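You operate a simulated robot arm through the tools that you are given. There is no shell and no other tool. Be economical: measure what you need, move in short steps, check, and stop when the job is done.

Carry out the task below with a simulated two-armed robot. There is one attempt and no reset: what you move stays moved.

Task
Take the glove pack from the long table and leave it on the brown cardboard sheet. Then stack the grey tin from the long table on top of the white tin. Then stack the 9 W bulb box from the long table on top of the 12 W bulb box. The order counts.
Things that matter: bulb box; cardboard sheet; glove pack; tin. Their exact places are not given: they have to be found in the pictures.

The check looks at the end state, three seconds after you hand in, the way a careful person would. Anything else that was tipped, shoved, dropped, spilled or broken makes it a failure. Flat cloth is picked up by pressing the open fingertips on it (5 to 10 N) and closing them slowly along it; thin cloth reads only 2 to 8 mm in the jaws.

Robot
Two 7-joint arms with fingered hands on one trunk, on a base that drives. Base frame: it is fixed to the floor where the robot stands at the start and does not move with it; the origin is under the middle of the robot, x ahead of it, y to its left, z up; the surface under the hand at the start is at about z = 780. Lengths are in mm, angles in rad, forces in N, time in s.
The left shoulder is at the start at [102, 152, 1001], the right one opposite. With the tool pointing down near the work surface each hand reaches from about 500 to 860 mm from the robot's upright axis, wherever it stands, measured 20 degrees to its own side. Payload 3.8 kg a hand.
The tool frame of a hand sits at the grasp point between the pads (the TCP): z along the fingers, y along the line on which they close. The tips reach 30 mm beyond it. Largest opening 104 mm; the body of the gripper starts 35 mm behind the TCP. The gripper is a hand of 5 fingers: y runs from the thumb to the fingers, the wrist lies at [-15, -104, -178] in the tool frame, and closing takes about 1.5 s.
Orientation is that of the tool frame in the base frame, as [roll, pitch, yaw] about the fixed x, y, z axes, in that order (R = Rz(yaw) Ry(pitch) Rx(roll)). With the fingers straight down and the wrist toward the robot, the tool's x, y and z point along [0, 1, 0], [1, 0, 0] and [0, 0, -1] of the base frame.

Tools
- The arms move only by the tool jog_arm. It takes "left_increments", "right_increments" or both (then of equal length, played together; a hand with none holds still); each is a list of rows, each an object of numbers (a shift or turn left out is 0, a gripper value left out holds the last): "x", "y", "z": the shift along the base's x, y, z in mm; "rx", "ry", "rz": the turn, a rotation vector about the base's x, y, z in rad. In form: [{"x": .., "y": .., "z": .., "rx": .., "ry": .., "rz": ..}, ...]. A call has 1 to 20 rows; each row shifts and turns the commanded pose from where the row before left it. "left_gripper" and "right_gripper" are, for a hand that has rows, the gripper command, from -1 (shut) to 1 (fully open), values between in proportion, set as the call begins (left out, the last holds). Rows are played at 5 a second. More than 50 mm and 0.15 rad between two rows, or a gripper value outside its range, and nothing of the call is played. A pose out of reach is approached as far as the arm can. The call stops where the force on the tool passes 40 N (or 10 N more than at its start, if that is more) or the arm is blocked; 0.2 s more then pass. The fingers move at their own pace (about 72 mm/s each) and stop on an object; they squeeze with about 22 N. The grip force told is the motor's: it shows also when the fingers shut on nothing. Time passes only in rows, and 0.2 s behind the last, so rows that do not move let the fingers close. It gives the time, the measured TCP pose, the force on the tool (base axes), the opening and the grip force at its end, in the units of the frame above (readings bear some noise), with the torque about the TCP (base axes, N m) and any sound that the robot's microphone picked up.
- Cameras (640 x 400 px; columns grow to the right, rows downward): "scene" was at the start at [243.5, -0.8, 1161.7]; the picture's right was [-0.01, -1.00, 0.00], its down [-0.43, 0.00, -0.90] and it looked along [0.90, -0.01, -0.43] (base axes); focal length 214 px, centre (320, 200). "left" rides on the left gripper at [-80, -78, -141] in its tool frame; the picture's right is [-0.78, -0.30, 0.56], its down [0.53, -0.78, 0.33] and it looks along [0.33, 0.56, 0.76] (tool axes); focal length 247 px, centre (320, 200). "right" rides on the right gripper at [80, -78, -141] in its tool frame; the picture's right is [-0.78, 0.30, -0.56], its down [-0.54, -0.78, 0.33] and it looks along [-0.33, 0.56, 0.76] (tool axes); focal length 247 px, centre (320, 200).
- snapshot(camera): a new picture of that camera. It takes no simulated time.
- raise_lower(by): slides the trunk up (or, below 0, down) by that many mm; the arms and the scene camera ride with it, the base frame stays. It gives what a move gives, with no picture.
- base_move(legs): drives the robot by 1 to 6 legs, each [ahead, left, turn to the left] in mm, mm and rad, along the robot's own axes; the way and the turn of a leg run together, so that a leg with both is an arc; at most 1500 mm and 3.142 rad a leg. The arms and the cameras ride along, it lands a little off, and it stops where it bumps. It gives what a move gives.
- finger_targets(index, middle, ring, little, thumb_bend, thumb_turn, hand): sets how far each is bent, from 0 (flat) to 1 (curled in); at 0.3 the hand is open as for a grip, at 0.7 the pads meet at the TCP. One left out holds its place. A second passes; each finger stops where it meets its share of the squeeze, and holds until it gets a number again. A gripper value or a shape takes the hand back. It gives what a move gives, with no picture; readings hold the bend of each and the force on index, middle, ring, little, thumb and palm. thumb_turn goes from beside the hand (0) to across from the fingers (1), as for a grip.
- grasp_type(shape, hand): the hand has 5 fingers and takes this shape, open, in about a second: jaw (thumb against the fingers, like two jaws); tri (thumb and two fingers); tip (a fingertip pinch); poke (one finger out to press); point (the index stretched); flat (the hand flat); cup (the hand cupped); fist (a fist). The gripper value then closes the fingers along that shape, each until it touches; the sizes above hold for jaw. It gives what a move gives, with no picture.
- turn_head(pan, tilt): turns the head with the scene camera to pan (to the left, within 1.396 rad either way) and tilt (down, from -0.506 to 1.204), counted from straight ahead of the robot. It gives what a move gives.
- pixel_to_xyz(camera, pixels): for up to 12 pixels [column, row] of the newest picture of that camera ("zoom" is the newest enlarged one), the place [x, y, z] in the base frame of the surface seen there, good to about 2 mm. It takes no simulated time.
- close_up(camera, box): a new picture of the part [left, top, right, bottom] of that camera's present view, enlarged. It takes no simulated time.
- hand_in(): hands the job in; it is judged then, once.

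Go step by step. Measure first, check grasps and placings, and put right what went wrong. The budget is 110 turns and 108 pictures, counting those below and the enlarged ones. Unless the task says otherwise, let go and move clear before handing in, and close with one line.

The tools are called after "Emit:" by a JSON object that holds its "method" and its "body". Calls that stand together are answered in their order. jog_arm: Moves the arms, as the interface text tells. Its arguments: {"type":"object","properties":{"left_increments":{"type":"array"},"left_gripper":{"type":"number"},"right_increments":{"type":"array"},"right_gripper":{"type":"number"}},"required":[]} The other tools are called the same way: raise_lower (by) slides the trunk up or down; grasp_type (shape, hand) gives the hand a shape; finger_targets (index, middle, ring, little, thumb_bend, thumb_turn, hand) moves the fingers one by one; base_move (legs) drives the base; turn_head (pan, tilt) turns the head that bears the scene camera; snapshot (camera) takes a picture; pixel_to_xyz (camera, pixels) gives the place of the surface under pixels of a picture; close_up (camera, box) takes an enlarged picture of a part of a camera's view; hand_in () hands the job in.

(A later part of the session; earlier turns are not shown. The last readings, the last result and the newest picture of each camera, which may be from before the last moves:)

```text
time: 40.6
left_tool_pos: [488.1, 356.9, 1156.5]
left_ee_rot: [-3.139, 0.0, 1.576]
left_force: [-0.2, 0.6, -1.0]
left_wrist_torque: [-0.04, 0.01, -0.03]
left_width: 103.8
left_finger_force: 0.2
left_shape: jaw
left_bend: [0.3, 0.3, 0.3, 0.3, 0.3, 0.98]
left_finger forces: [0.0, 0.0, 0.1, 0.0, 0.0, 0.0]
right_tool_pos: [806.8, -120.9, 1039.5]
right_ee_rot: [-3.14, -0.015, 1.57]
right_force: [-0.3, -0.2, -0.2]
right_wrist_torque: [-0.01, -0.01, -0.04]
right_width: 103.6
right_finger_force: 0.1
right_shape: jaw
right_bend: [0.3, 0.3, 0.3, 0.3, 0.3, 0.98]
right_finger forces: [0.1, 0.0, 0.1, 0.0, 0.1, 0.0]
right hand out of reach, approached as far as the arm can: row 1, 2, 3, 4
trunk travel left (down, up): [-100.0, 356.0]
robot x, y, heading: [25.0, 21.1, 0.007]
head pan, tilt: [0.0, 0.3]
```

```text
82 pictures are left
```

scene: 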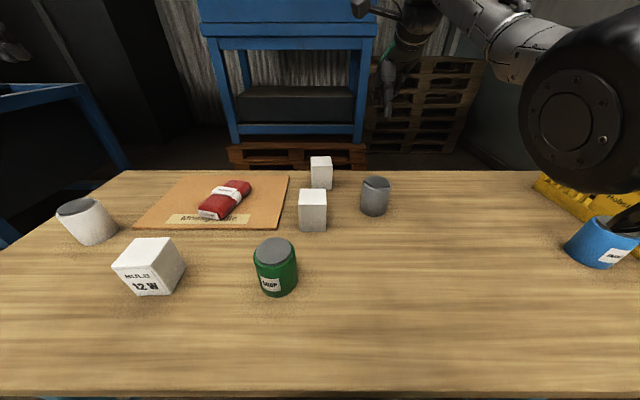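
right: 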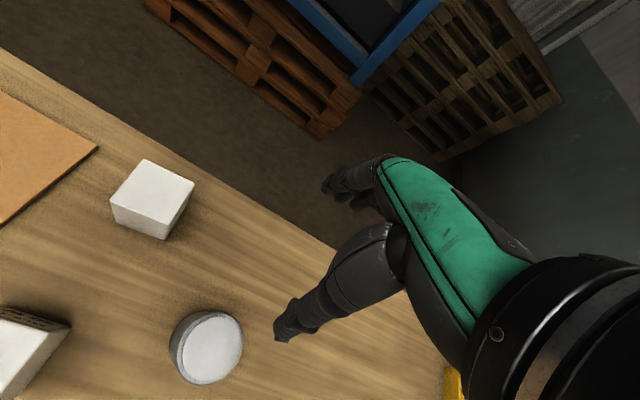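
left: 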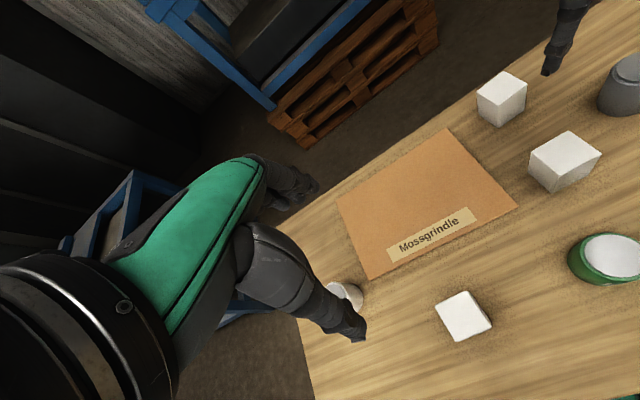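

The arm is caught at a limit (reading 807 while asked for about 700). I'll bring it back toward the robot and up with a part turn back to free it.

Emit:
{"method": "jog_arm", "body": {"right_increments": [{"x": -20, "z": 15, "rz": 0.14}, {"x": -20, "z": 15, "rz": 0.14}, {"x": -20, "z": 15, "rz": 0.14}, {"x": -20, "z": 15, "rz": 0.14}, {"x": -20, "z": 15, "rz": 0.14}, {"x": -20, "z": 15, "rz": 0.14}]}}

Emit:
{"method": "snapshot", "body": {"camera": "scene"}}

```text
time: 42.0
left_tool_pos: [487.6, 355.9, 1157.8]
left_ee_rot: [-3.14, -0.002, 1.576]
left_force: [0.2, 0.4, -0.1]
left_wrist_torque: [-0.06, -0.04, -0.03]
left_width: 103.8
left_finger_force: 0.1
left_shape: jaw
left_bend: [0.3, 0.3, 0.3, 0.3, 0.3, 0.98]
left_finger forces: [0.0, 0.0, 0.0, 0.1, 0.1, 0.0]
right_tool_pos: [713.5, -119.1, 1141.3]
right_ee_rot: [-3.141, -0.016, 2.413]
right_force: [0.1, -0.5, -0.2]
right_wrist_torque: [0.0, -0.01, -0.01]
right_width: 103.6
right_finger_force: 0.1
right_shape: jaw
right_bend: [0.3, 0.3, 0.3, 0.3, 0.3, 0.98]
right_finger forces: [0.0, 0.0, 0.0, 0.0, 0.1, 0.0]
right hand out of reach, approached as far as the arm can: row 1, 2, 3, 4
trunk travel left (down, up): [-100.0, 356.0]
robot x, y, heading: [22.2, 21.2, 0.008]
head pan, tilt: [0.0, 0.3]
```

```text
81 pictures are left
```

scene: 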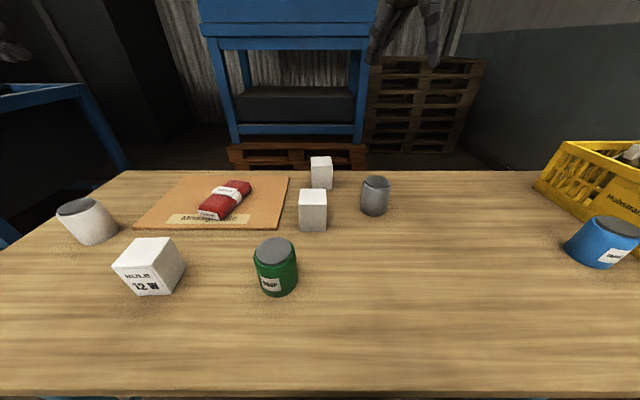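

It is free again. I retract to x≈590 and turn to wrist-toward-robot there, closer in.

Emit:
{"method": "jog_arm", "body": {"right_increments": [{"x": -30, "z": -5}, {"x": -30, "z": -5}, {"x": -30, "z": -5}, {"x": -30, "z": -5}, {"rz": -0.14}, {"rz": -0.14}, {"rz": -0.14}, {"rz": -0.14}, {"rz": -0.14}, {"rz": -0.14}]}}

Emit:
{"method": "jog_arm", "body": {"right_increments": [{"x": 20, "z": -10}, {"x": 20, "z": -20}, {"x": 20, "z": -20}, {"x": 20, "z": -20}, {"x": 20, "z": -20}]}}

Emit:
{"method": "snapshot", "body": {"camera": "right"}}

```text
time: 44.2
left_tool_pos: [486.9, 356.2, 1156.2]
left_ee_rot: [-3.14, 0.0, 1.575]
left_force: [-0.4, 0.4, 0.0]
left_wrist_torque: [0.0, 0.0, 0.0]
left_width: 103.9
left_finger_force: 0.1
left_shape: jaw
left_bend: [0.3, 0.3, 0.3, 0.3, 0.3, 0.98]
left_finger forces: [0.0, 0.0, 0.0, 0.1, 0.0, 0.1]
right_tool_pos: [714.9, -119.2, 1202.2]
right_ee_rot: [-3.137, -0.015, 1.567]
right_force: [0.9, 0.8, -0.4]
right_wrist_torque: [0.01, 0.04, 0.01]
right_width: 103.7
right_finger_force: 0.1
right_shape: jaw
right_bend: [0.3, 0.3, 0.3, 0.3, 0.3, 0.98]
right_finger forces: [0.1, 0.1, 0.1, 0.1, 0.0, 0.1]
right hand out of reach, approached as far as the arm can: row 1, 2, 3, 4, 5, 6, 7, 8, 9
trunk travel left (down, up): [-100.0, 356.0]
robot x, y, heading: [20.7, 17.2, 0.003]
head pan, tilt: [0.0, 0.3]
```

```text
time: 45.4
left_tool_pos: [486.4, 356.8, 1156.7]
left_ee_rot: [-3.141, 0.001, 1.575]
left_force: [-0.4, 0.6, -1.4]
left_wrist_torque: [-0.01, -0.01, -0.03]
left_width: 103.6
left_finger_force: 0.0
left_shape: jaw
left_bend: [0.3, 0.3, 0.3, 0.3, 0.3, 0.98]
left_finger forces: [0.0, 0.1, 0.0, 0.0, 0.0, 0.0]
right_tool_pos: [784.9, -122.5, 1093.9]
right_ee_rot: [3.141, -0.015, 1.57]
right_force: [-0.6, -0.3, 0.1]
right_wrist_torque: [0.01, 0.01, 0.01]
right_width: 104.0
right_finger_force: 0.1
right_shape: jaw
right_bend: [0.3, 0.3, 0.3, 0.3, 0.3, 0.98]
right_finger forces: [0.0, 0.1, 0.0, 0.0, 0.1, 0.0]
right hand out of reach, approached as far as the arm can: row 1, 3, 4, 5
trunk travel left (down, up): [-100.0, 356.0]
robot x, y, heading: [20.6, 19.0, 0.003]
head pan, tilt: [0.0, 0.3]
```

```text
80 pictures are left
```

right: 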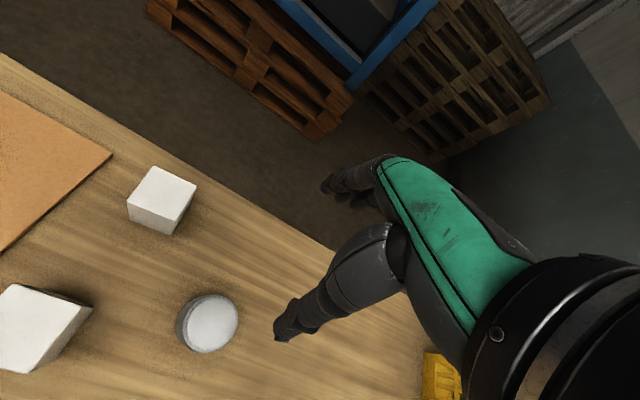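

The arm tracks well with yaw near 2.9 but gets stuck near 1.57 out here. I'll return to yaw 2.9, retract close in, and only then turn, the reverse of the way that worked before.

Emit:
{"method": "jog_arm", "body": {"right_increments": [{"rz": 0.148}, {"rz": 0.148}, {"rz": 0.148}, {"rz": 0.148}, {"rz": 0.148}, {"rz": 0.148}, {"rz": 0.148}, {"rz": 0.148}, {"rz": 0.148}]}}

```text
time: 47.4
left_tool_pos: [487.2, 356.3, 1158.5]
left_ee_rot: [-3.14, 0.0, 1.577]
left_force: [0.2, 1.4, 0.4]
left_wrist_torque: [-0.03, -0.01, 0.0]
left_width: 103.3
left_finger_force: 0.1
left_shape: jaw
left_bend: [0.3, 0.3, 0.3, 0.3, 0.3, 0.98]
left_finger forces: [0.0, 0.1, 0.1, 0.0, 0.1, 0.1]
right_tool_pos: [707.7, -133.8, 1058.4]
right_ee_rot: [-3.141, -0.015, 2.906]
right_force: [-0.6, -0.4, -0.6]
right_wrist_torque: [0.01, -0.03, 0.01]
right_width: 103.8
right_finger_force: 0.0
right_shape: jaw
right_bend: [0.3, 0.3, 0.3, 0.3, 0.3, 0.98]
right_finger forces: [0.0, 0.0, 0.0, 0.0, 0.2, 0.1]
right hand out of reach, approached as far as the arm can: row 2, 3, 4, 5, 6, 7, 8, 9
trunk travel left (down, up): [-100.0, 356.0]
robot x, y, heading: [22.1, 23.7, 0.001]
head pan, tilt: [0.0, 0.3]
```

This pose (yaw 2.9) suits the round tin as well: it is the same relative place as the glove placing. I go over the tin at (719,-122).

Emit:
{"method": "jog_arm", "body": {"right_increments": [{"x": 5, "y": 6, "z": -30}, {"x": 6, "y": 6, "z": -30}, {"z": -20}]}}

Emit:
{"method": "snapshot", "body": {"camera": "right"}}

```text
time: 48.2
left_tool_pos: [486.6, 356.8, 1156.6]
left_ee_rot: [-3.139, -0.001, 1.576]
left_force: [0.1, -0.6, -0.4]
left_wrist_torque: [0.01, -0.02, -0.02]
left_width: 103.6
left_finger_force: 0.0
left_shape: jaw
left_bend: [0.3, 0.3, 0.3, 0.3, 0.3, 0.98]
left_finger forces: [0.0, 0.0, 0.1, 0.0, 0.1, 0.0]
right_tool_pos: [718.4, -121.6, 978.6]
right_ee_rot: [3.141, -0.017, 2.902]
right_force: [0.3, 0.5, 0.0]
right_wrist_torque: [-0.01, 0.01, -0.01]
right_width: 103.8
right_finger_force: 0.1
right_shape: jaw
right_bend: [0.3, 0.3, 0.3, 0.3, 0.3, 0.98]
right_finger forces: [0.0, 0.0, 0.0, 0.1, 0.1, 0.1]
trunk travel left (down, up): [-100.0, 356.0]
robot x, y, heading: [22.0, 15.9, 0.004]
head pan, tilt: [0.0, 0.3]
```

```text
79 pictures are left
```

right: 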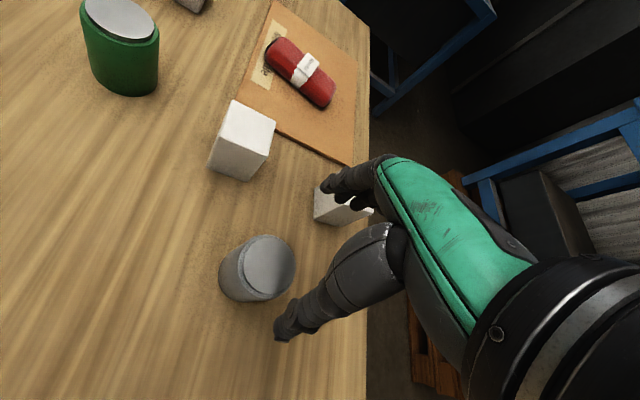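

The tin stands between open fingers and the boxes are clear. I check its lid centre from this view.

Emit:
{"method": "pixel_to_xyz", "body": {"camera": "right", "pixels": [[270, 239], [293, 262], [268, 296], [246, 268], [270, 267], [222, 262]]}}

Emit:
{"method": "close_up", "body": {"camera": "right", "box": [200, 210, 328, 310]}}

```text
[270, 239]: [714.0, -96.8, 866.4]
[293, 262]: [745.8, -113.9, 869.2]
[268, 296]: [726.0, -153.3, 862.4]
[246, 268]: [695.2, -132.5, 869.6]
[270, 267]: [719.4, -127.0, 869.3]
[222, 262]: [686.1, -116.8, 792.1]
```

```text
4.00 times, centred on (264, 260) of right
```

zoom: 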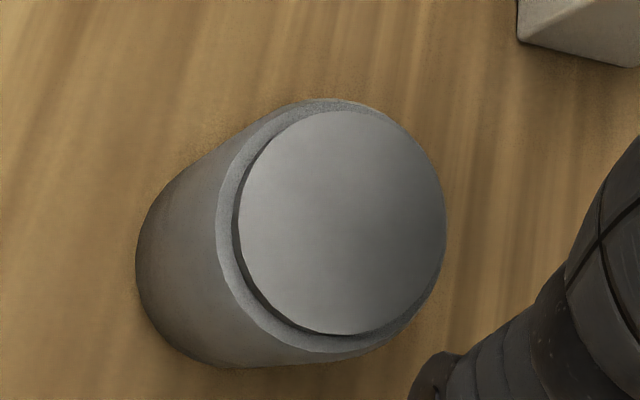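

Lid centre ≈ (720,-124), top z 870. I descend to TCP z ≈ 846 and close.

Emit:
{"method": "jog_arm", "body": {"right_increments": [{"x": 1, "y": -2, "z": -30}, {"z": -30}, {"z": -25}, {"z": -20}, {"z": -15}, {"z": -12}]}}

Emit:
{"method": "jog_arm", "body": {"right_gripper": -1, "right_increments": [{}, {}, {}, {}, {}, {}, {}, {}, {}, {}]}}

Emit:
{"method": "snapshot", "body": {"camera": "right"}}

```text
time: 49.6
left_tool_pos: [487.2, 356.2, 1158.0]
left_ee_rot: [-3.139, 0.001, 1.576]
left_force: [0.3, 0.7, -0.3]
left_wrist_torque: [0.0, 0.01, 0.01]
left_width: 103.6
left_finger_force: 0.0
left_shape: jaw
left_bend: [0.3, 0.3, 0.3, 0.3, 0.3, 0.98]
left_finger forces: [0.0, 0.0, 0.1, 0.0, 0.1, 0.0]
right_tool_pos: [720.3, -121.4, 845.5]
right_ee_rot: [3.14, -0.015, 2.902]
right_force: [0.0, -0.6, 0.3]
right_wrist_torque: [-0.02, 0.0, 0.01]
right_width: 103.7
right_finger_force: 0.0
right_shape: jaw
right_bend: [0.3, 0.3, 0.3, 0.3, 0.3, 0.98]
right_finger forces: [0.0, 0.0, 0.1, 0.0, 0.0, 0.0]
trunk travel left (down, up): [-100.0, 356.0]
robot x, y, heading: [22.8, 16.7, 0.007]
head pan, tilt: [0.0, 0.3]
```

```text
time: 51.8
left_tool_pos: [486.1, 357.1, 1157.0]
left_ee_rot: [-3.14, 0.0, 1.576]
left_force: [-0.3, -0.6, 0.8]
left_wrist_torque: [0.0, -0.04, 0.03]
left_width: 103.8
left_finger_force: 0.1
left_shape: jaw
left_bend: [0.3, 0.3, 0.3, 0.3, 0.3, 0.98]
left_finger forces: [0.1, 0.0, 0.1, 0.0, 0.1, 0.0]
right_tool_pos: [719.9, -121.7, 846.1]
right_ee_rot: [3.141, -0.017, 2.903]
right_force: [0.3, -1.1, 0.7]
right_wrist_torque: [-0.03, -0.02, -0.03]
right_width: 62.8
right_finger_force: 21.7
right_shape: jaw
right_bend: [0.28, 0.4, 0.42, 0.41, 0.65, 1.0]
right_finger forces: [11.7, 6.2, 0.0, 0.0, 19.3, 0.0]
trunk travel left (down, up): [-100.0, 356.0]
robot x, y, heading: [21.9, 16.7, 0.002]
head pan, tilt: [0.0, 0.3]
```

```text
77 pictures are left
```

right: 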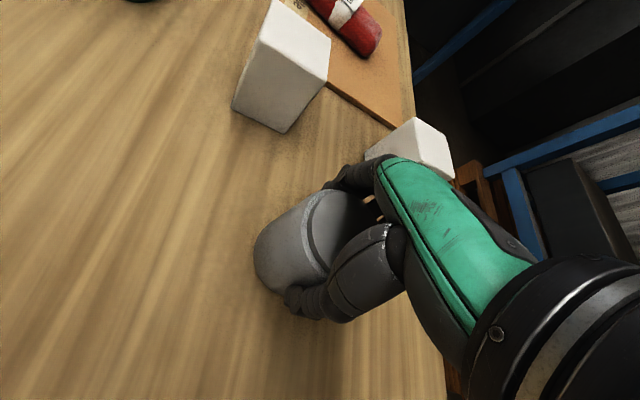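

Tin is gripped (63 mm, 22 N). I lift it well clear.

Emit:
{"method": "jog_arm", "body": {"right_increments": [{"z": 10}, {"z": 20}, {"z": 30}, {"z": 30}, {"z": 30}, {"z": 30}, {"z": 25}]}}

Emit:
{"method": "snapshot", "body": {"camera": "right"}}

```text
time: 53.4
left_tool_pos: [487.8, 356.7, 1157.3]
left_ee_rot: [-3.141, -0.001, 1.577]
left_force: [0.2, 0.1, -0.2]
left_wrist_torque: [-0.02, -0.04, 0.02]
left_width: 103.5
left_finger_force: 0.0
left_shape: jaw
left_bend: [0.3, 0.3, 0.3, 0.3, 0.3, 0.98]
left_finger forces: [0.0, 0.0, 0.1, 0.0, 0.1, 0.0]
right_tool_pos: [718.0, -121.5, 1020.5]
right_ee_rot: [3.141, -0.016, 2.903]
right_force: [0.0, 0.4, -4.0]
right_wrist_torque: [0.01, -0.01, 0.0]
right_width: 62.9
right_finger_force: 22.4
right_shape: jaw
right_bend: [0.28, 0.4, 0.42, 0.41, 0.65, 1.0]
right_finger forces: [12.5, 6.6, 0.1, 0.0, 19.2, 0.1]
trunk travel left (down, up): [-100.0, 356.0]
robot x, y, heading: [23.5, 20.5, 0.007]
head pan, tilt: [0.0, 0.3]
```

```text
76 pictures are left
```

right: 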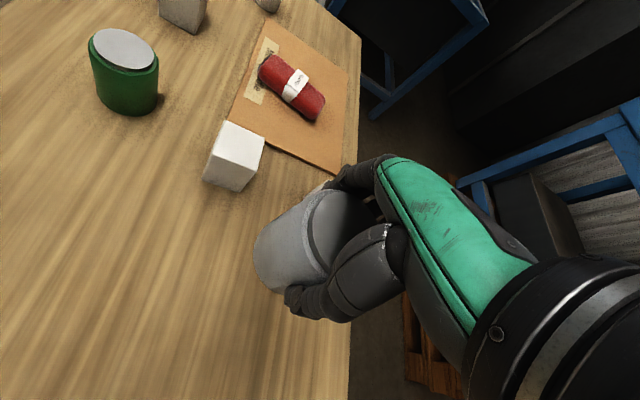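

Held, bottom at about z 954, clear of all tops. I drive back 100 and left 645 to bring it near the white tin.

Emit:
{"method": "base_move", "body": {"legs": [[-100, 0, 0], [0, 645, 0]]}}

Emit:
{"method": "snapshot", "body": {"camera": "right"}}

Emit:
{"method": "snapshot", "body": {"camera": "scene"}}

```text
time: 57.8
left_tool_pos: [382.5, 1005.4, 1156.1]
left_ee_rot: [-3.139, 0.0, 1.578]
left_force: [0.3, 0.1, -0.3]
left_wrist_torque: [-0.03, -0.01, -0.03]
left_width: 103.7
left_finger_force: 0.0
left_shape: jaw
left_bend: [0.3, 0.3, 0.3, 0.3, 0.3, 0.98]
left_finger forces: [0.0, 0.0, 0.0, 0.1, 0.1, 0.0]
right_tool_pos: [615.1, 528.2, 1020.0]
right_ee_rot: [-3.141, -0.016, 2.906]
right_force: [-0.3, 0.2, -4.9]
right_wrist_torque: [0.01, 0.0, 0.0]
right_width: 63.1
right_finger_force: 21.9
right_shape: jaw
right_bend: [0.28, 0.4, 0.42, 0.41, 0.65, 1.0]
right_finger forces: [12.3, 6.6, 0.1, 0.1, 19.1, 0.0]
trunk travel left (down, up): [-100.0, 356.0]
robot x, y, heading: [-81.1, 669.2, 0.008]
head pan, tilt: [0.0, 0.3]
```

```text
75 pictures are left
```

right: 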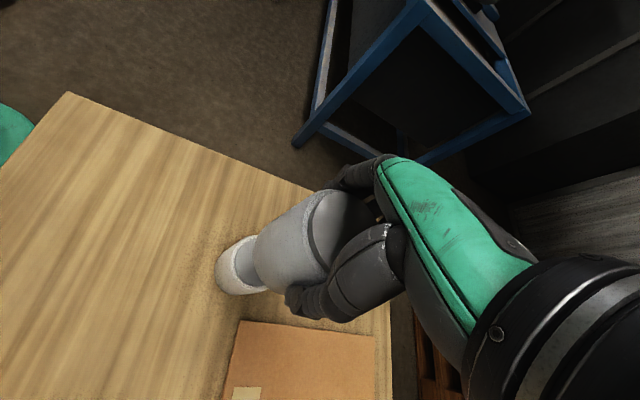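

```text
74 pictures are left
```

scene: 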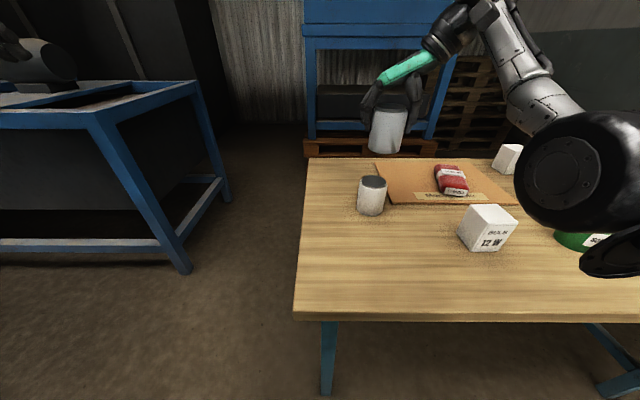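

The grey tin is nearly over the white one. I measure the white tin's lid rim and the held tin in an enlargement.

Emit:
{"method": "close_up", "body": {"camera": "scene", "box": [340, 90, 436, 220]}}

```text
3.08 times, centred on (388, 155) of scene
```

zoom: 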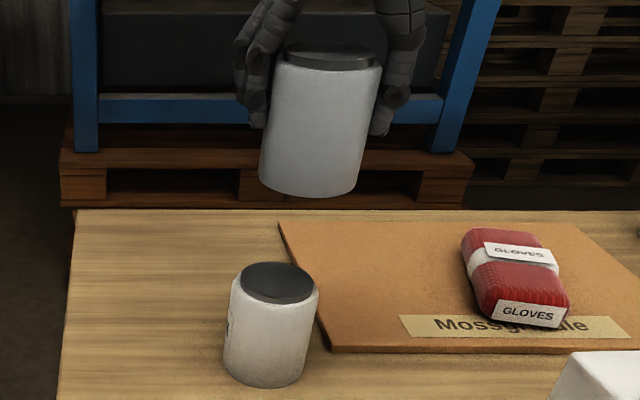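

Emit:
{"method": "pixel_to_xyz", "body": {"camera": "zoom", "pixels": [[244, 282], [312, 282], [278, 266], [276, 300], [278, 283], [275, 320], [268, 370], [290, 54], [370, 60], [320, 80], [310, 180], [320, 65]]}}

Emit:
{"method": "pixel_to_xyz", "body": {"camera": "right", "pixels": [[235, 265], [247, 262], [225, 285], [255, 288], [245, 240]]}}

```text
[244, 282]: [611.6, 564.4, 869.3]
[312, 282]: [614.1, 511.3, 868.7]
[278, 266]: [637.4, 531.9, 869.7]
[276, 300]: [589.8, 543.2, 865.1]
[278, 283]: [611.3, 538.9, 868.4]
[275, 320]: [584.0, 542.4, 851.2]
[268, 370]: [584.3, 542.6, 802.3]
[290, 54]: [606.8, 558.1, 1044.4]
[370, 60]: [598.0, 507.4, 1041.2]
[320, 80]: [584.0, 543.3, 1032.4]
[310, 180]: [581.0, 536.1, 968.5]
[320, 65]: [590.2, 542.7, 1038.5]
```

```text
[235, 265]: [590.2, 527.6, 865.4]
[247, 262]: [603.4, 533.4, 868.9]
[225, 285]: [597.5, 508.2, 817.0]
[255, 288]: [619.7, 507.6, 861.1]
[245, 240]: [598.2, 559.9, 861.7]
```

White tin centre ≈ (613,537); held tin ≈ (614,532). I shift 5 mm left and lower to just above (TCP 946), then recheck.

Emit:
{"method": "jog_arm", "body": {"right_increments": [{"y": 5, "z": -20}, {"z": -25}, {"z": -20}, {"z": -6}]}}

Emit:
{"method": "close_up", "body": {"camera": "scene", "box": [340, 130, 436, 220]}}

Emit:
{"method": "close_up", "body": {"camera": "right", "box": [190, 180, 350, 330]}}

```text
time: 58.8
left_tool_pos: [383.9, 1007.4, 1157.4]
left_ee_rot: [-3.139, 0.0, 1.577]
left_force: [0.3, 0.3, 0.5]
left_wrist_torque: [-0.01, 0.0, 0.0]
left_width: 103.8
left_finger_force: 0.0
left_shape: jaw
left_bend: [0.3, 0.3, 0.3, 0.3, 0.3, 0.98]
left_finger forces: [0.1, 0.1, 0.1, 0.0, 0.0, 0.0]
right_tool_pos: [615.1, 533.6, 948.2]
right_ee_rot: [-3.141, -0.015, 2.906]
right_force: [0.0, 0.5, -4.2]
right_wrist_torque: [-0.03, -0.03, -0.01]
right_width: 62.8
right_finger_force: 22.0
right_shape: jaw
right_bend: [0.28, 0.4, 0.42, 0.41, 0.65, 1.0]
right_finger forces: [12.4, 6.6, 0.1, 0.0, 19.2, 0.0]
trunk travel left (down, up): [-100.0, 356.0]
robot x, y, heading: [-83.0, 665.9, 0.005]
head pan, tilt: [0.0, 0.3]
```

```text
4.44 times, centred on (388, 175) of scene
```

zoom: 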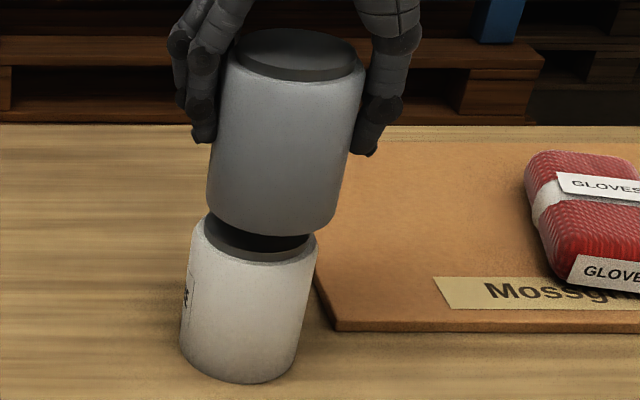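

```text
2.67 times, centred on (270, 255) of right
```

zoom: 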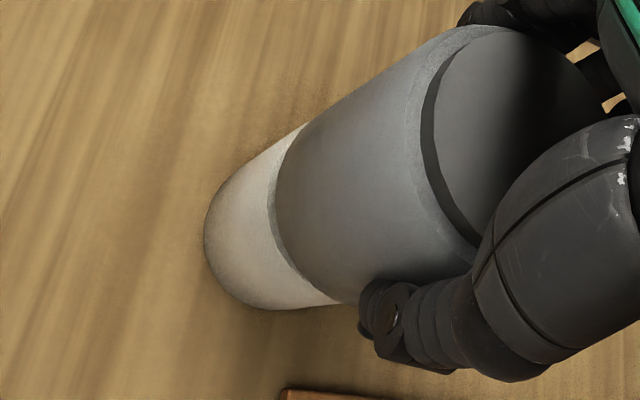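

In the scene enlargement the held tin seems about 5 mm too far right of the white tin's axis. I fit surface points from the right-hand view to confirm.

Emit:
{"method": "pixel_to_xyz", "body": {"camera": "zoom", "pixels": [[300, 180], [300, 230], [330, 280], [340, 130], [350, 200], [225, 200], [240, 240], [260, 190], [270, 280], [290, 290], [220, 240], [280, 150]]}}

Emit:
{"method": "close_up", "body": {"camera": "scene", "box": [340, 130, 436, 220]}}

Emit:
{"method": "pixel_to_xyz", "body": {"camera": "zoom", "pixels": [[230, 190], [270, 210], [320, 205], [215, 170], [335, 190], [275, 130], [200, 270], [240, 280], [290, 290], [195, 320], [285, 340], [240, 330]]}}

```text
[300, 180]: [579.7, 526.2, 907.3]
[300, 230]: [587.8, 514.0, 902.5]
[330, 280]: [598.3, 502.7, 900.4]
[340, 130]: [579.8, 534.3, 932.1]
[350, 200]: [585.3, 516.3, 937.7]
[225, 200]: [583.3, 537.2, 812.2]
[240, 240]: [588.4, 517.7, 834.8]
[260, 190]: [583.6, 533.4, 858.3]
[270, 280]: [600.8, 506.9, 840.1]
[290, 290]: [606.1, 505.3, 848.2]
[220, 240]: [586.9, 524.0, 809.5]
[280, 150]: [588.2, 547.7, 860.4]
```

```text
4.44 times, centred on (388, 175) of scene
```

zoom: 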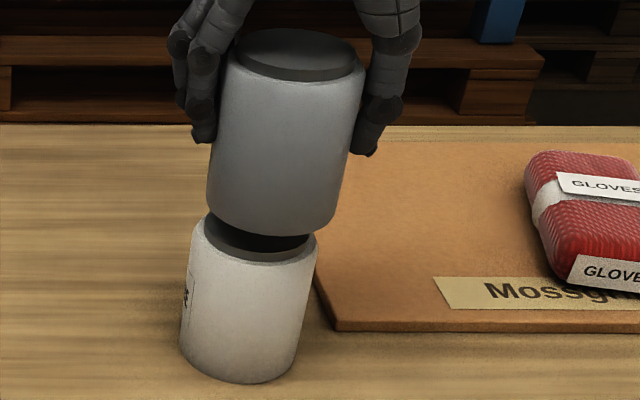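

```text
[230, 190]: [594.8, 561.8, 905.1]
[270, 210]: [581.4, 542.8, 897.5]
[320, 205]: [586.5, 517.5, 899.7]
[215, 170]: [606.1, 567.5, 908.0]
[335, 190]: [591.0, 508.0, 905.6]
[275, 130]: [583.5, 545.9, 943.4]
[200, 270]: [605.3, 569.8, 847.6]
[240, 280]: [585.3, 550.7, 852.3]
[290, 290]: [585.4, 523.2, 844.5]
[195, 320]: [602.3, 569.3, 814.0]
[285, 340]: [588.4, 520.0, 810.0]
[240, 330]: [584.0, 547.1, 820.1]
```

Circle fits give white centre ≈ (617,537), held tin ≈ (613.5,533.5). I shift +3.5, +3.5 and lower until contact.

Emit:
{"method": "jog_arm", "body": {"right_increments": [{"x": 3.5, "y": 3.5}, {"z": -4}, {"z": -3}, {"z": -2}]}}

Emit:
{"method": "close_up", "body": {"camera": "scene", "box": [340, 130, 436, 220]}}

Emit:
{"method": "pixel_to_xyz", "body": {"camera": "zoom", "pixels": [[230, 190], [270, 210], [320, 205], [335, 190], [220, 180], [275, 130]]}}

```text
time: 59.8
left_tool_pos: [383.3, 1006.1, 1157.3]
left_ee_rot: [-3.138, 0.001, 1.578]
left_force: [0.7, -0.5, -0.5]
left_wrist_torque: [0.0, 0.03, 0.01]
left_width: 103.6
left_finger_force: 0.1
left_shape: jaw
left_bend: [0.3, 0.3, 0.3, 0.3, 0.3, 0.98]
left_finger forces: [0.0, 0.0, 0.1, 0.0, 0.1, 0.1]
right_tool_pos: [618.0, 537.4, 938.9]
right_ee_rot: [-3.141, -0.016, 2.905]
right_force: [-0.3, 0.6, -4.8]
right_wrist_torque: [-0.01, 0.0, 0.01]
right_width: 62.9
right_finger_force: 21.7
right_shape: jaw
right_bend: [0.28, 0.4, 0.42, 0.41, 0.65, 1.0]
right_finger forces: [12.4, 6.6, 0.2, 0.0, 19.2, 0.0]
trunk travel left (down, up): [-100.0, 356.0]
robot x, y, heading: [-80.9, 661.7, 0.01]
head pan, tilt: [0.0, 0.3]
```

```text
4.44 times, centred on (388, 175) of scene
```

zoom: 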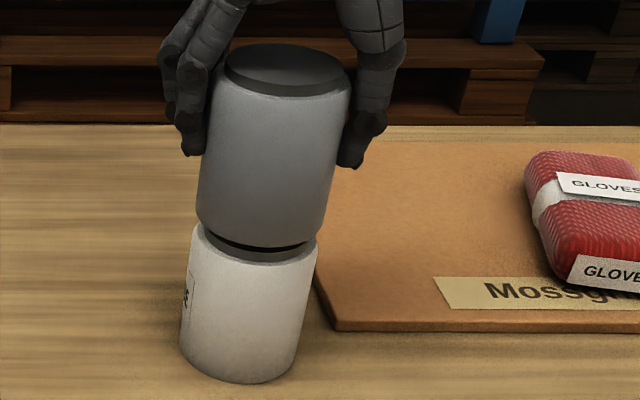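

```text
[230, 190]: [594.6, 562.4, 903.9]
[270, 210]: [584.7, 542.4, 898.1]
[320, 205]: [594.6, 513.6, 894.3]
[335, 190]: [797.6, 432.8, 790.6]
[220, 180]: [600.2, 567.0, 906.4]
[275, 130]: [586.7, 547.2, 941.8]
```

It now sits on axis (centre ≈ (617,538)). Lower the last millimetres watching the force.

Emit:
{"method": "jog_arm", "body": {"right_increments": [{"z": -1}, {"z": -1}, {"z": -1}]}}

```text
time: 60.6
left_tool_pos: [383.6, 1005.8, 1156.6]
left_ee_rot: [-3.141, -0.002, 1.579]
left_force: [0.9, 0.5, 0.6]
left_wrist_torque: [0.02, 0.01, 0.02]
left_width: 103.9
left_finger_force: 0.1
left_shape: jaw
left_bend: [0.3, 0.3, 0.3, 0.3, 0.3, 0.98]
left_finger forces: [0.0, 0.0, 0.1, 0.0, 0.0, 0.1]
right_tool_pos: [618.5, 537.0, 937.0]
right_ee_rot: [3.141, -0.014, 2.907]
right_force: [-1.1, 0.7, -3.9]
right_wrist_torque: [0.01, -0.02, 0.03]
right_width: 63.0
right_finger_force: 22.0
right_shape: jaw
right_bend: [0.28, 0.4, 0.42, 0.41, 0.65, 1.0]
right_finger forces: [12.4, 6.6, 0.1, 0.0, 19.2, 0.1]
trunk travel left (down, up): [-100.0, 356.0]
robot x, y, heading: [-83.4, 666.6, 0.004]
head pan, tilt: [0.0, 0.3]
```

Emit:
{"method": "jog_arm", "body": {"right_increments": [{"z": -1}, {"z": -0.7}]}}

```text
time: 61.2
left_tool_pos: [383.0, 1006.9, 1156.4]
left_ee_rot: [-3.141, -0.001, 1.578]
left_force: [1.0, -0.6, -0.8]
left_wrist_torque: [0.01, -0.01, 0.01]
left_width: 103.9
left_finger_force: 0.0
left_shape: jaw
left_bend: [0.3, 0.3, 0.3, 0.3, 0.3, 0.98]
left_finger forces: [0.1, 0.0, 0.0, 0.0, 0.0, 0.0]
right_tool_pos: [618.8, 536.9, 933.8]
right_ee_rot: [3.141, -0.016, 2.904]
right_force: [-1.8, -0.6, -4.3]
right_wrist_torque: [-0.04, 0.03, -0.03]
right_width: 62.8
right_finger_force: 22.4
right_shape: jaw
right_bend: [0.28, 0.4, 0.42, 0.41, 0.65, 1.0]
right_finger forces: [12.4, 6.6, 0.1, 0.1, 19.3, 0.1]
trunk travel left (down, up): [-100.0, 356.0]
robot x, y, heading: [-85.7, 667.6, 0.009]
head pan, tilt: [0.0, 0.3]
```

No contact yet at 934; I look at the gap.

Emit:
{"method": "close_up", "body": {"camera": "scene", "box": [350, 160, 398, 200]}}

Emit:
{"method": "jog_arm", "body": {"right_increments": [{"z": -1}, {}]}}

```text
10.00 times, centred on (374, 180) of scene
```

zoom: 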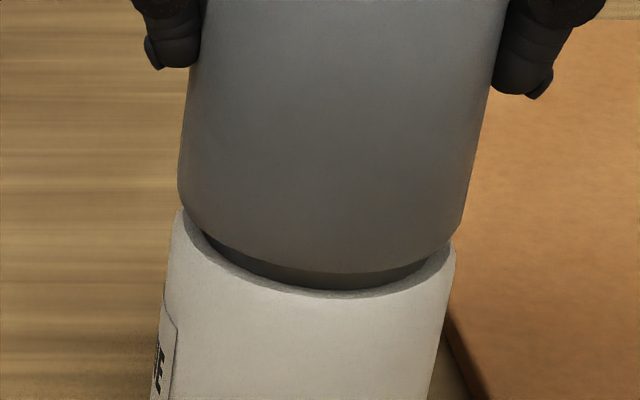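

```text
time: 61.8
left_tool_pos: [383.9, 1006.7, 1157.7]
left_ee_rot: [-3.14, 0.001, 1.578]
left_force: [0.3, -1.3, 1.4]
left_wrist_torque: [0.0, 0.0, 0.0]
left_width: 103.8
left_finger_force: 0.0
left_shape: jaw
left_bend: [0.3, 0.3, 0.3, 0.3, 0.3, 0.98]
left_finger forces: [0.0, 0.0, 0.1, 0.0, 0.1, 0.0]
right_tool_pos: [618.3, 537.2, 935.5]
right_ee_rot: [-3.141, -0.015, 2.907]
right_force: [-0.2, -0.2, -4.8]
right_wrist_torque: [0.0, -0.03, -0.01]
right_width: 62.8
right_finger_force: 22.1
right_shape: jaw
right_bend: [0.28, 0.4, 0.42, 0.41, 0.65, 1.0]
right_finger forces: [12.3, 6.7, 0.1, 0.0, 19.2, 0.0]
trunk travel left (down, up): [-100.0, 356.0]
robot x, y, heading: [-78.4, 668.0, 0.004]
head pan, tilt: [0.0, 0.3]
```

Readings are noisy by 1–2 mm; centring looks good. I continue in 1 mm steps.

Emit:
{"method": "jog_arm", "body": {"right_increments": [{"z": -1}, {}]}}

Emit:
{"method": "jog_arm", "body": {"right_increments": [{"z": -1}, {}]}}

```text
time: 62.4
left_tool_pos: [383.3, 1006.2, 1156.3]
left_ee_rot: [-3.139, 0.001, 1.577]
left_force: [0.2, -0.3, 0.3]
left_wrist_torque: [0.04, 0.0, 0.01]
left_width: 103.7
left_finger_force: 0.1
left_shape: jaw
left_bend: [0.3, 0.3, 0.3, 0.3, 0.3, 0.98]
left_finger forces: [0.0, 0.1, 0.0, 0.0, 0.0, 0.2]
right_tool_pos: [618.4, 538.3, 933.3]
right_ee_rot: [-3.14, -0.015, 2.906]
right_force: [-0.9, -0.3, -0.6]
right_wrist_torque: [0.0, 0.02, -0.03]
right_width: 62.8
right_finger_force: 21.6
right_shape: jaw
right_bend: [0.28, 0.4, 0.42, 0.41, 0.65, 1.0]
right_finger forces: [12.5, 6.8, 0.1, 0.0, 19.4, 0.1]
trunk travel left (down, up): [-100.0, 356.0]
robot x, y, heading: [-83.7, 667.5, 0.009]
head pan, tilt: [0.0, 0.3]
```

```text
time: 63.0
left_tool_pos: [383.7, 1006.9, 1157.4]
left_ee_rot: [-3.142, 0.001, 1.579]
left_force: [-0.2, -0.4, 0.0]
left_wrist_torque: [0.01, 0.0, -0.02]
left_width: 103.8
left_finger_force: 0.1
left_shape: jaw
left_bend: [0.3, 0.3, 0.3, 0.3, 0.3, 0.98]
left_finger forces: [0.0, 0.0, 0.0, 0.0, 0.0, 0.0]
right_tool_pos: [619.5, 536.6, 932.8]
right_ee_rot: [-3.141, -0.014, 2.905]
right_force: [1.8, 0.6, 4.7]
right_wrist_torque: [0.04, -0.02, 0.03]
right_width: 62.8
right_finger_force: 22.2
right_shape: jaw
right_bend: [0.28, 0.4, 0.42, 0.41, 0.65, 1.0]
right_finger forces: [12.7, 7.2, 0.3, 0.0, 19.7, 0.1]
trunk travel left (down, up): [-100.0, 356.0]
robot x, y, heading: [-81.4, 664.6, 0.01]
head pan, tilt: [0.0, 0.3]
```

Contact: the vertical force went from -4.5 to +4.7 N. I open and rise straight up.

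Emit:
{"method": "jog_arm", "body": {"right_gripper": 1, "right_increments": [{}, {}, {}, {}, {}, {}, {}, {}, {}]}}

Emit:
{"method": "close_up", "body": {"camera": "scene", "box": [340, 120, 436, 220]}}

Emit:
{"method": "jog_arm", "body": {"right_increments": [{"z": 15}, {"z": 25}, {"z": 30}, {"z": 30}, {"z": 30}]}}

Emit:
{"method": "close_up", "body": {"camera": "scene", "box": [340, 120, 436, 220]}}

```text
time: 65.0
left_tool_pos: [382.8, 1005.6, 1156.5]
left_ee_rot: [-3.14, 0.0, 1.577]
left_force: [-1.2, 0.0, 0.1]
left_wrist_torque: [0.03, -0.02, 0.0]
left_width: 103.6
left_finger_force: 0.1
left_shape: jaw
left_bend: [0.3, 0.3, 0.3, 0.3, 0.3, 0.98]
left_finger forces: [0.0, 0.0, 0.0, 0.0, 0.0, 0.0]
right_tool_pos: [618.2, 536.7, 931.6]
right_ee_rot: [-3.141, -0.016, 2.905]
right_force: [0.0, -0.1, -0.8]
right_wrist_torque: [-0.03, -0.01, -0.02]
right_width: 103.6
right_finger_force: 0.2
right_shape: jaw
right_bend: [0.3, 0.3, 0.3, 0.3, 0.3, 0.98]
right_finger forces: [0.3, 0.0, 0.0, 0.1, 0.0, 0.0]
trunk travel left (down, up): [-100.0, 356.0]
robot x, y, heading: [-82.0, 663.7, 0.005]
head pan, tilt: [0.0, 0.3]
```

```text
4.00 times, centred on (388, 170) of scene
```

zoom: 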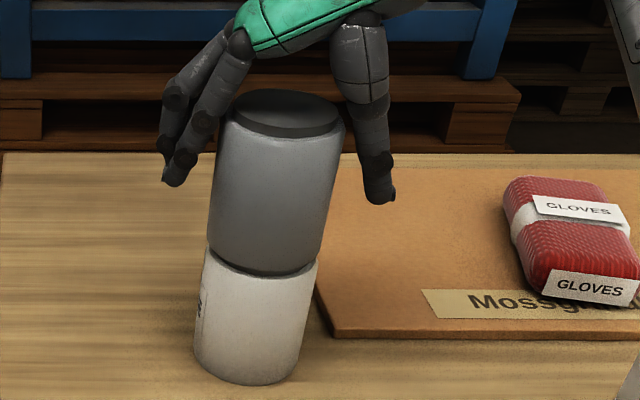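

```text
time: 66.2
left_tool_pos: [382.3, 1006.7, 1157.0]
left_ee_rot: [3.142, 0.001, 1.58]
left_force: [0.2, -0.2, -0.1]
left_wrist_torque: [0.01, -0.02, 0.0]
left_width: 103.7
left_finger_force: 0.0
left_shape: jaw
left_bend: [0.3, 0.3, 0.3, 0.3, 0.3, 0.98]
left_finger forces: [0.1, 0.0, 0.0, 0.1, 0.0, 0.1]
right_tool_pos: [603.3, 532.2, 1055.0]
right_ee_rot: [-3.14, -0.017, 2.906]
right_force: [-0.1, -0.1, -0.2]
right_wrist_torque: [0.0, -0.01, -0.02]
right_width: 103.7
right_finger_force: 0.0
right_shape: jaw
right_bend: [0.3, 0.3, 0.3, 0.3, 0.3, 0.98]
right_finger forces: [0.0, 0.0, 0.0, 0.0, 0.1, 0.0]
right hand out of reach, approached as far as the arm can: row 4, 5
trunk travel left (down, up): [-100.0, 356.0]
robot x, y, heading: [-80.9, 667.2, 0.009]
head pan, tilt: [0.0, 0.3]
```

```text
4.00 times, centred on (388, 170) of scene
```

zoom: 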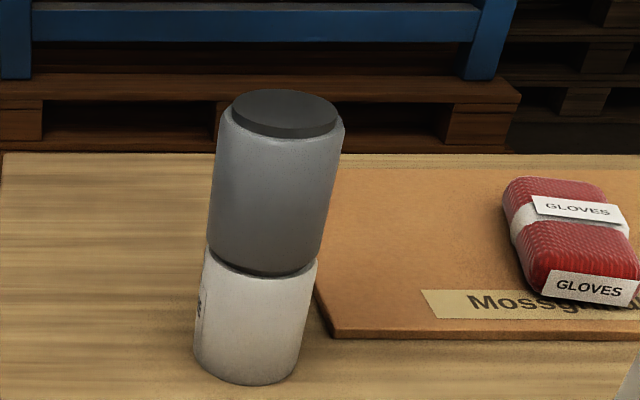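

The tins are stacked cleanly. Now I drive right to y≈160 (hand stays at z 1055, above everything) for the 9 W box, then retract the hand and turn it.

Emit:
{"method": "base_move", "body": {"legs": [[0, -505, 0]]}}

Emit:
{"method": "jog_arm", "body": {"right_increments": [{"x": -10, "z": -30}, {"x": -30, "z": -30}, {"x": -30}, {"x": -30}, {"x": -30}]}}

```text
time: 69.2
left_tool_pos: [386.0, 494.8, 1156.8]
left_ee_rot: [-3.14, -0.001, 1.575]
left_force: [0.6, 0.2, -0.4]
left_wrist_torque: [0.02, 0.03, 0.02]
left_width: 103.7
left_finger_force: 0.0
left_shape: jaw
left_bend: [0.3, 0.3, 0.3, 0.3, 0.3, 0.98]
left_finger forces: [0.0, 0.1, 0.1, 0.1, 0.1, 0.0]
right_tool_pos: [607.9, 20.7, 1054.7]
right_ee_rot: [-3.138, -0.018, 2.904]
right_force: [0.2, -0.2, -0.1]
right_wrist_torque: [0.03, 0.0, -0.01]
right_width: 103.6
right_finger_force: 0.0
right_shape: jaw
right_bend: [0.3, 0.3, 0.3, 0.3, 0.3, 0.98]
right_finger forces: [0.0, 0.0, 0.1, 0.0, 0.0, 0.1]
trunk travel left (down, up): [-100.0, 356.0]
robot x, y, heading: [-79.8, 155.5, 0.004]
head pan, tilt: [0.0, 0.3]
```

```text
time: 70.4
left_tool_pos: [387.3, 494.5, 1156.5]
left_ee_rot: [3.141, 0.0, 1.577]
left_force: [0.1, -0.2, 0.1]
left_wrist_torque: [0.02, 0.0, -0.02]
left_width: 103.7
left_finger_force: 0.1
left_shape: jaw
left_bend: [0.3, 0.3, 0.3, 0.3, 0.3, 0.98]
left_finger forces: [0.0, 0.0, 0.0, 0.0, 0.0, 0.0]
right_tool_pos: [611.9, 16.5, 1041.4]
right_ee_rot: [-3.141, -0.018, 2.905]
right_force: [0.0, 0.0, 0.8]
right_wrist_torque: [0.0, -0.01, 0.0]
right_width: 103.6
right_finger_force: 0.0
right_shape: jaw
right_bend: [0.3, 0.3, 0.3, 0.3, 0.3, 0.98]
right_finger forces: [0.0, 0.0, 0.0, 0.1, 0.0, 0.1]
right hand out of reach, approached as far as the arm can: row 1, 2, 3, 4, 5
trunk travel left (down, up): [-100.0, 356.0]
robot x, y, heading: [-77.9, 156.9, 0.005]
head pan, tilt: [0.0, 0.3]
```

The retract seems limited at this height; earlier it worked at z ≈ 950. I lower the command by 50 and see whether it follows.

Emit:
{"method": "jog_arm", "body": {"right_increments": [{"z": -15}, {"z": -15}, {"z": -15}, {}]}}

Emit:
{"method": "snapshot", "body": {"camera": "right"}}

```text
time: 71.4
left_tool_pos: [387.9, 495.1, 1157.5]
left_ee_rot: [-3.141, 0.0, 1.575]
left_force: [-0.4, 1.1, -1.3]
left_wrist_torque: [0.03, 0.02, -0.02]
left_width: 103.7
left_finger_force: 0.0
left_shape: jaw
left_bend: [0.3, 0.3, 0.3, 0.3, 0.3, 0.98]
left_finger forces: [0.0, 0.1, 0.0, 0.0, 0.0, 0.1]
right_tool_pos: [625.2, 13.7, 1002.0]
right_ee_rot: [-3.14, -0.019, 2.906]
right_force: [-0.2, 0.2, 0.6]
right_wrist_torque: [-0.02, 0.01, -0.01]
right_width: 103.6
right_finger_force: 0.0
right_shape: jaw
right_bend: [0.3, 0.3, 0.3, 0.3, 0.3, 0.98]
right_finger forces: [0.1, 0.0, 0.0, 0.0, 0.0, 0.0]
right hand out of reach, approached as far as the arm can: row 1, 2, 3
trunk travel left (down, up): [-100.0, 356.0]
robot x, y, heading: [-79.7, 156.6, 0.002]
head pan, tilt: [0.0, 0.3]
```

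```text
65 pictures are left
```

right: 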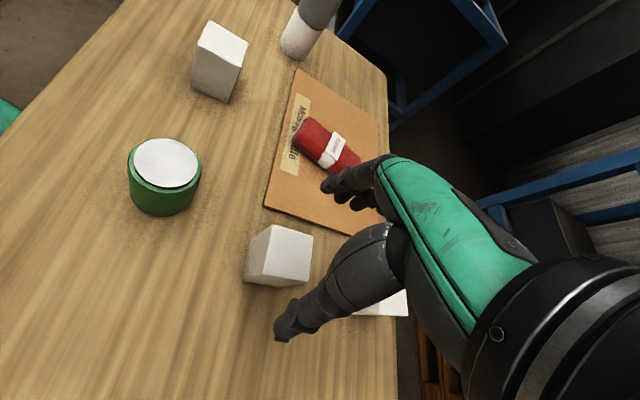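

The numbers fit a fully straightened arm (shoulder–wrist always ~620 mm): the solver can't bend out of it radially. I command a slightly nearer, lower point (as before at z≈950) to bend the elbow first, then retract.

Emit:
{"method": "jog_arm", "body": {"right_increments": [{"x": 45}, {"x": 45}, {"x": 40}, {"z": -10}, {"z": -10}, {}]}}

```text
time: 72.8
left_tool_pos: [387.0, 495.6, 1156.7]
left_ee_rot: [-3.141, -0.001, 1.576]
left_force: [0.8, 0.2, 0.7]
left_wrist_torque: [-0.01, -0.01, 0.0]
left_width: 103.7
left_finger_force: 0.0
left_shape: jaw
left_bend: [0.3, 0.3, 0.3, 0.3, 0.3, 0.98]
left_finger forces: [0.1, 0.0, 0.1, 0.1, 0.0, 0.1]
right_tool_pos: [629.5, 10.2, 970.6]
right_ee_rot: [-3.14, -0.018, 2.905]
right_force: [-0.8, -0.9, 1.0]
right_wrist_torque: [0.02, 0.0, 0.0]
right_width: 103.6
right_finger_force: 0.0
right_shape: jaw
right_bend: [0.3, 0.3, 0.3, 0.3, 0.3, 0.98]
right_finger forces: [0.0, 0.0, 0.1, 0.0, 0.0, 0.1]
right hand out of reach, approached as far as the arm can: row 1, 2, 3
trunk travel left (down, up): [-100.0, 356.0]
robot x, y, heading: [-81.9, 157.3, 0.003]
head pan, tilt: [0.0, 0.3]
```

It follows again from row 4. Retract in small steps, going slightly lower.

Emit:
{"method": "jog_arm", "body": {"right_increments": [{"x": -5, "z": -10}, {"x": -10, "z": -10}, {"x": -15}, {"x": -15}, {"x": -15}, {"x": -20}, {"x": -20}, {"x": -20}, {"x": -20}]}}

```text
time: 74.8
left_tool_pos: [386.2, 495.2, 1157.0]
left_ee_rot: [-3.141, 0.0, 1.577]
left_force: [0.8, -0.6, -0.3]
left_wrist_torque: [0.03, 0.03, 0.0]
left_width: 103.4
left_finger_force: 0.1
left_shape: jaw
left_bend: [0.3, 0.3, 0.3, 0.3, 0.3, 0.98]
left_finger forces: [0.1, 0.0, 0.1, 0.0, 0.0, 0.0]
right_tool_pos: [487.7, 11.0, 949.8]
right_ee_rot: [-3.141, -0.018, 2.904]
right_force: [-0.1, 0.1, -1.1]
right_wrist_torque: [0.01, -0.04, 0.01]
right_width: 103.7
right_finger_force: 0.0
right_shape: jaw
right_bend: [0.3, 0.3, 0.3, 0.3, 0.3, 0.98]
right_finger forces: [0.0, 0.0, 0.0, 0.1, 0.1, 0.0]
trunk travel left (down, up): [-100.0, 356.0]
robot x, y, heading: [-79.8, 159.3, 0.002]
head pan, tilt: [0.0, 0.3]
```

Free and retracted at (488,11,950). Now turn to yaw ≈ 1.67 (matching the box's 0.1 rad skew) and drive 140 ahead.

Emit:
{"method": "jog_arm", "body": {"right_increments": [{"rz": -0.137}, {"rz": -0.137}, {"rz": -0.137}, {"rz": -0.137}, {"rz": -0.137}, {"rz": -0.137}, {"rz": -0.137}, {"rz": -0.137}, {"rz": -0.137}]}}

Emit:
{"method": "base_move", "body": {"legs": [[140, 0, 0]]}}

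Emit:
{"method": "snapshot", "body": {"camera": "right"}}

Emit:
{"method": "snapshot", "body": {"camera": "scene"}}

```text
time: 76.8
left_tool_pos: [387.7, 495.3, 1157.3]
left_ee_rot: [-3.14, 0.0, 1.576]
left_force: [0.5, 0.2, -0.1]
left_wrist_torque: [0.01, -0.01, -0.01]
left_width: 103.9
left_finger_force: 0.1
left_shape: jaw
left_bend: [0.3, 0.3, 0.3, 0.3, 0.3, 0.98]
left_finger forces: [0.0, 0.0, 0.0, 0.0, 0.0, 0.0]
right_tool_pos: [488.8, 10.2, 949.8]
right_ee_rot: [-3.141, -0.018, 1.669]
right_force: [0.2, -0.2, -0.7]
right_wrist_torque: [0.01, 0.01, 0.03]
right_width: 103.8
right_finger_force: 0.0
right_shape: jaw
right_bend: [0.3, 0.3, 0.3, 0.3, 0.3, 0.98]
right_finger forces: [0.0, 0.0, 0.0, 0.0, 0.0, 0.0]
trunk travel left (down, up): [-100.0, 356.0]
robot x, y, heading: [-76.8, 159.8, 0.001]
head pan, tilt: [0.0, 0.3]
```

```text
time: 78.1
left_tool_pos: [525.8, 495.2, 1157.2]
left_ee_rot: [-3.139, 0.0, 1.575]
left_force: [0.1, 0.3, -0.7]
left_wrist_torque: [0.01, 0.01, -0.01]
left_width: 103.6
left_finger_force: 0.2
left_shape: jaw
left_bend: [0.3, 0.3, 0.3, 0.3, 0.3, 0.98]
left_finger forces: [0.0, 0.1, 0.1, 0.1, 0.0, 0.0]
right_tool_pos: [627.1, 11.9, 950.4]
right_ee_rot: [-3.14, -0.017, 1.67]
right_force: [0.4, 0.2, 0.2]
right_wrist_torque: [-0.01, 0.03, 0.01]
right_width: 103.7
right_finger_force: 0.0
right_shape: jaw
right_bend: [0.3, 0.3, 0.3, 0.3, 0.3, 0.98]
right_finger forces: [0.1, 0.0, 0.1, 0.0, 0.1, 0.0]
trunk travel left (down, up): [-100.0, 356.0]
robot x, y, heading: [60.9, 154.7, 0.007]
head pan, tilt: [0.0, 0.3]
```

```text
64 pictures are left
```

right: 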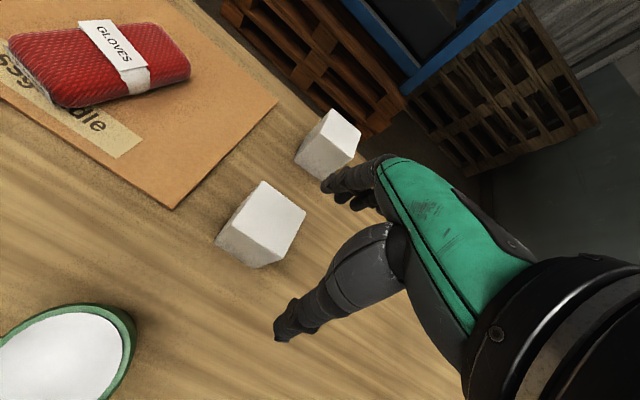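

```text
63 pictures are left
```

scene: 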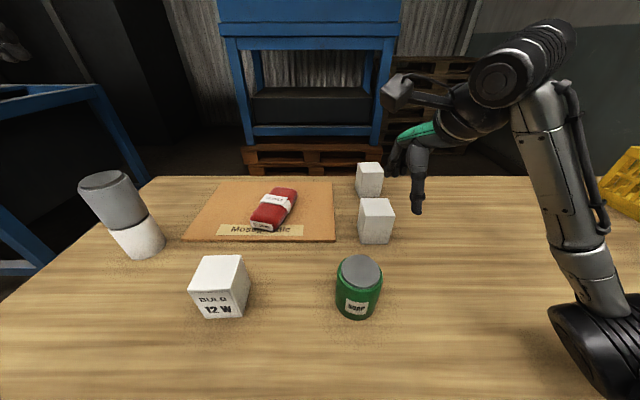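

The hand has the right yaw. I extend it over the 9 W box at (837,16), staying at z 950.

Emit:
{"method": "jog_arm", "body": {"right_increments": [{"x": 30, "y": 1}, {"x": 30, "y": 1}, {"x": 30, "y": 1}, {"x": 30, "y": 1}, {"x": 30}, {"x": 30}, {"x": 25}]}}

Emit:
{"method": "snapshot", "body": {"camera": "right"}}

```text
time: 79.7
left_tool_pos: [526.1, 495.6, 1156.0]
left_ee_rot: [-3.139, 0.0, 1.576]
left_force: [-0.4, 0.5, 0.5]
left_wrist_torque: [0.0, 0.0, 0.04]
left_width: 103.8
left_finger_force: 0.0
left_shape: jaw
left_bend: [0.3, 0.3, 0.3, 0.3, 0.3, 0.98]
left_finger forces: [0.1, 0.0, 0.0, 0.0, 0.0, 0.0]
right_tool_pos: [833.1, 14.1, 950.4]
right_ee_rot: [-3.139, -0.015, 1.67]
right_force: [0.0, 0.4, -0.2]
right_wrist_torque: [0.01, 0.0, 0.02]
right_width: 103.8
right_finger_force: 0.1
right_shape: jaw
right_bend: [0.3, 0.3, 0.3, 0.3, 0.3, 0.98]
right_finger forces: [0.1, 0.0, 0.0, 0.0, 0.0, 0.0]
trunk travel left (down, up): [-100.0, 356.0]
robot x, y, heading: [57.9, 158.2, 0.004]
head pan, tilt: [0.0, 0.3]
```

```text
62 pictures are left
```

right: 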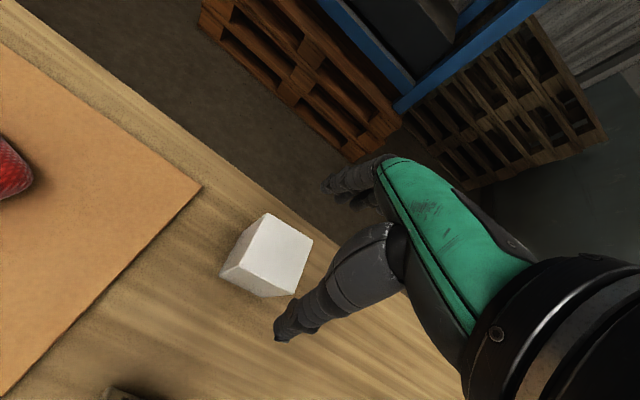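

Emit:
{"method": "close_up", "body": {"camera": "right", "box": [200, 190, 340, 320]}}

Emit:
{"method": "pixel_to_xyz", "body": {"camera": "right", "pixels": [[268, 216], [311, 243], [292, 292], [242, 268], [280, 252], [225, 275]]}}

```text
3.08 times, centred on (270, 255) of right
```

zoom: 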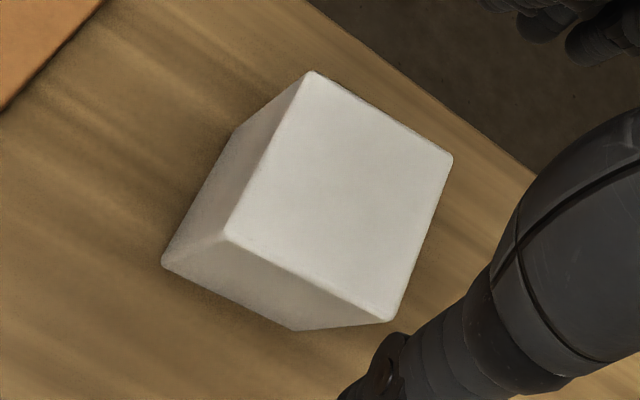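

```text
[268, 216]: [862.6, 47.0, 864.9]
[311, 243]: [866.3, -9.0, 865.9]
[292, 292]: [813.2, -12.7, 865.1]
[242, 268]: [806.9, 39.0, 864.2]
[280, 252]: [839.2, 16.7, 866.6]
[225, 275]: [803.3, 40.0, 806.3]
```

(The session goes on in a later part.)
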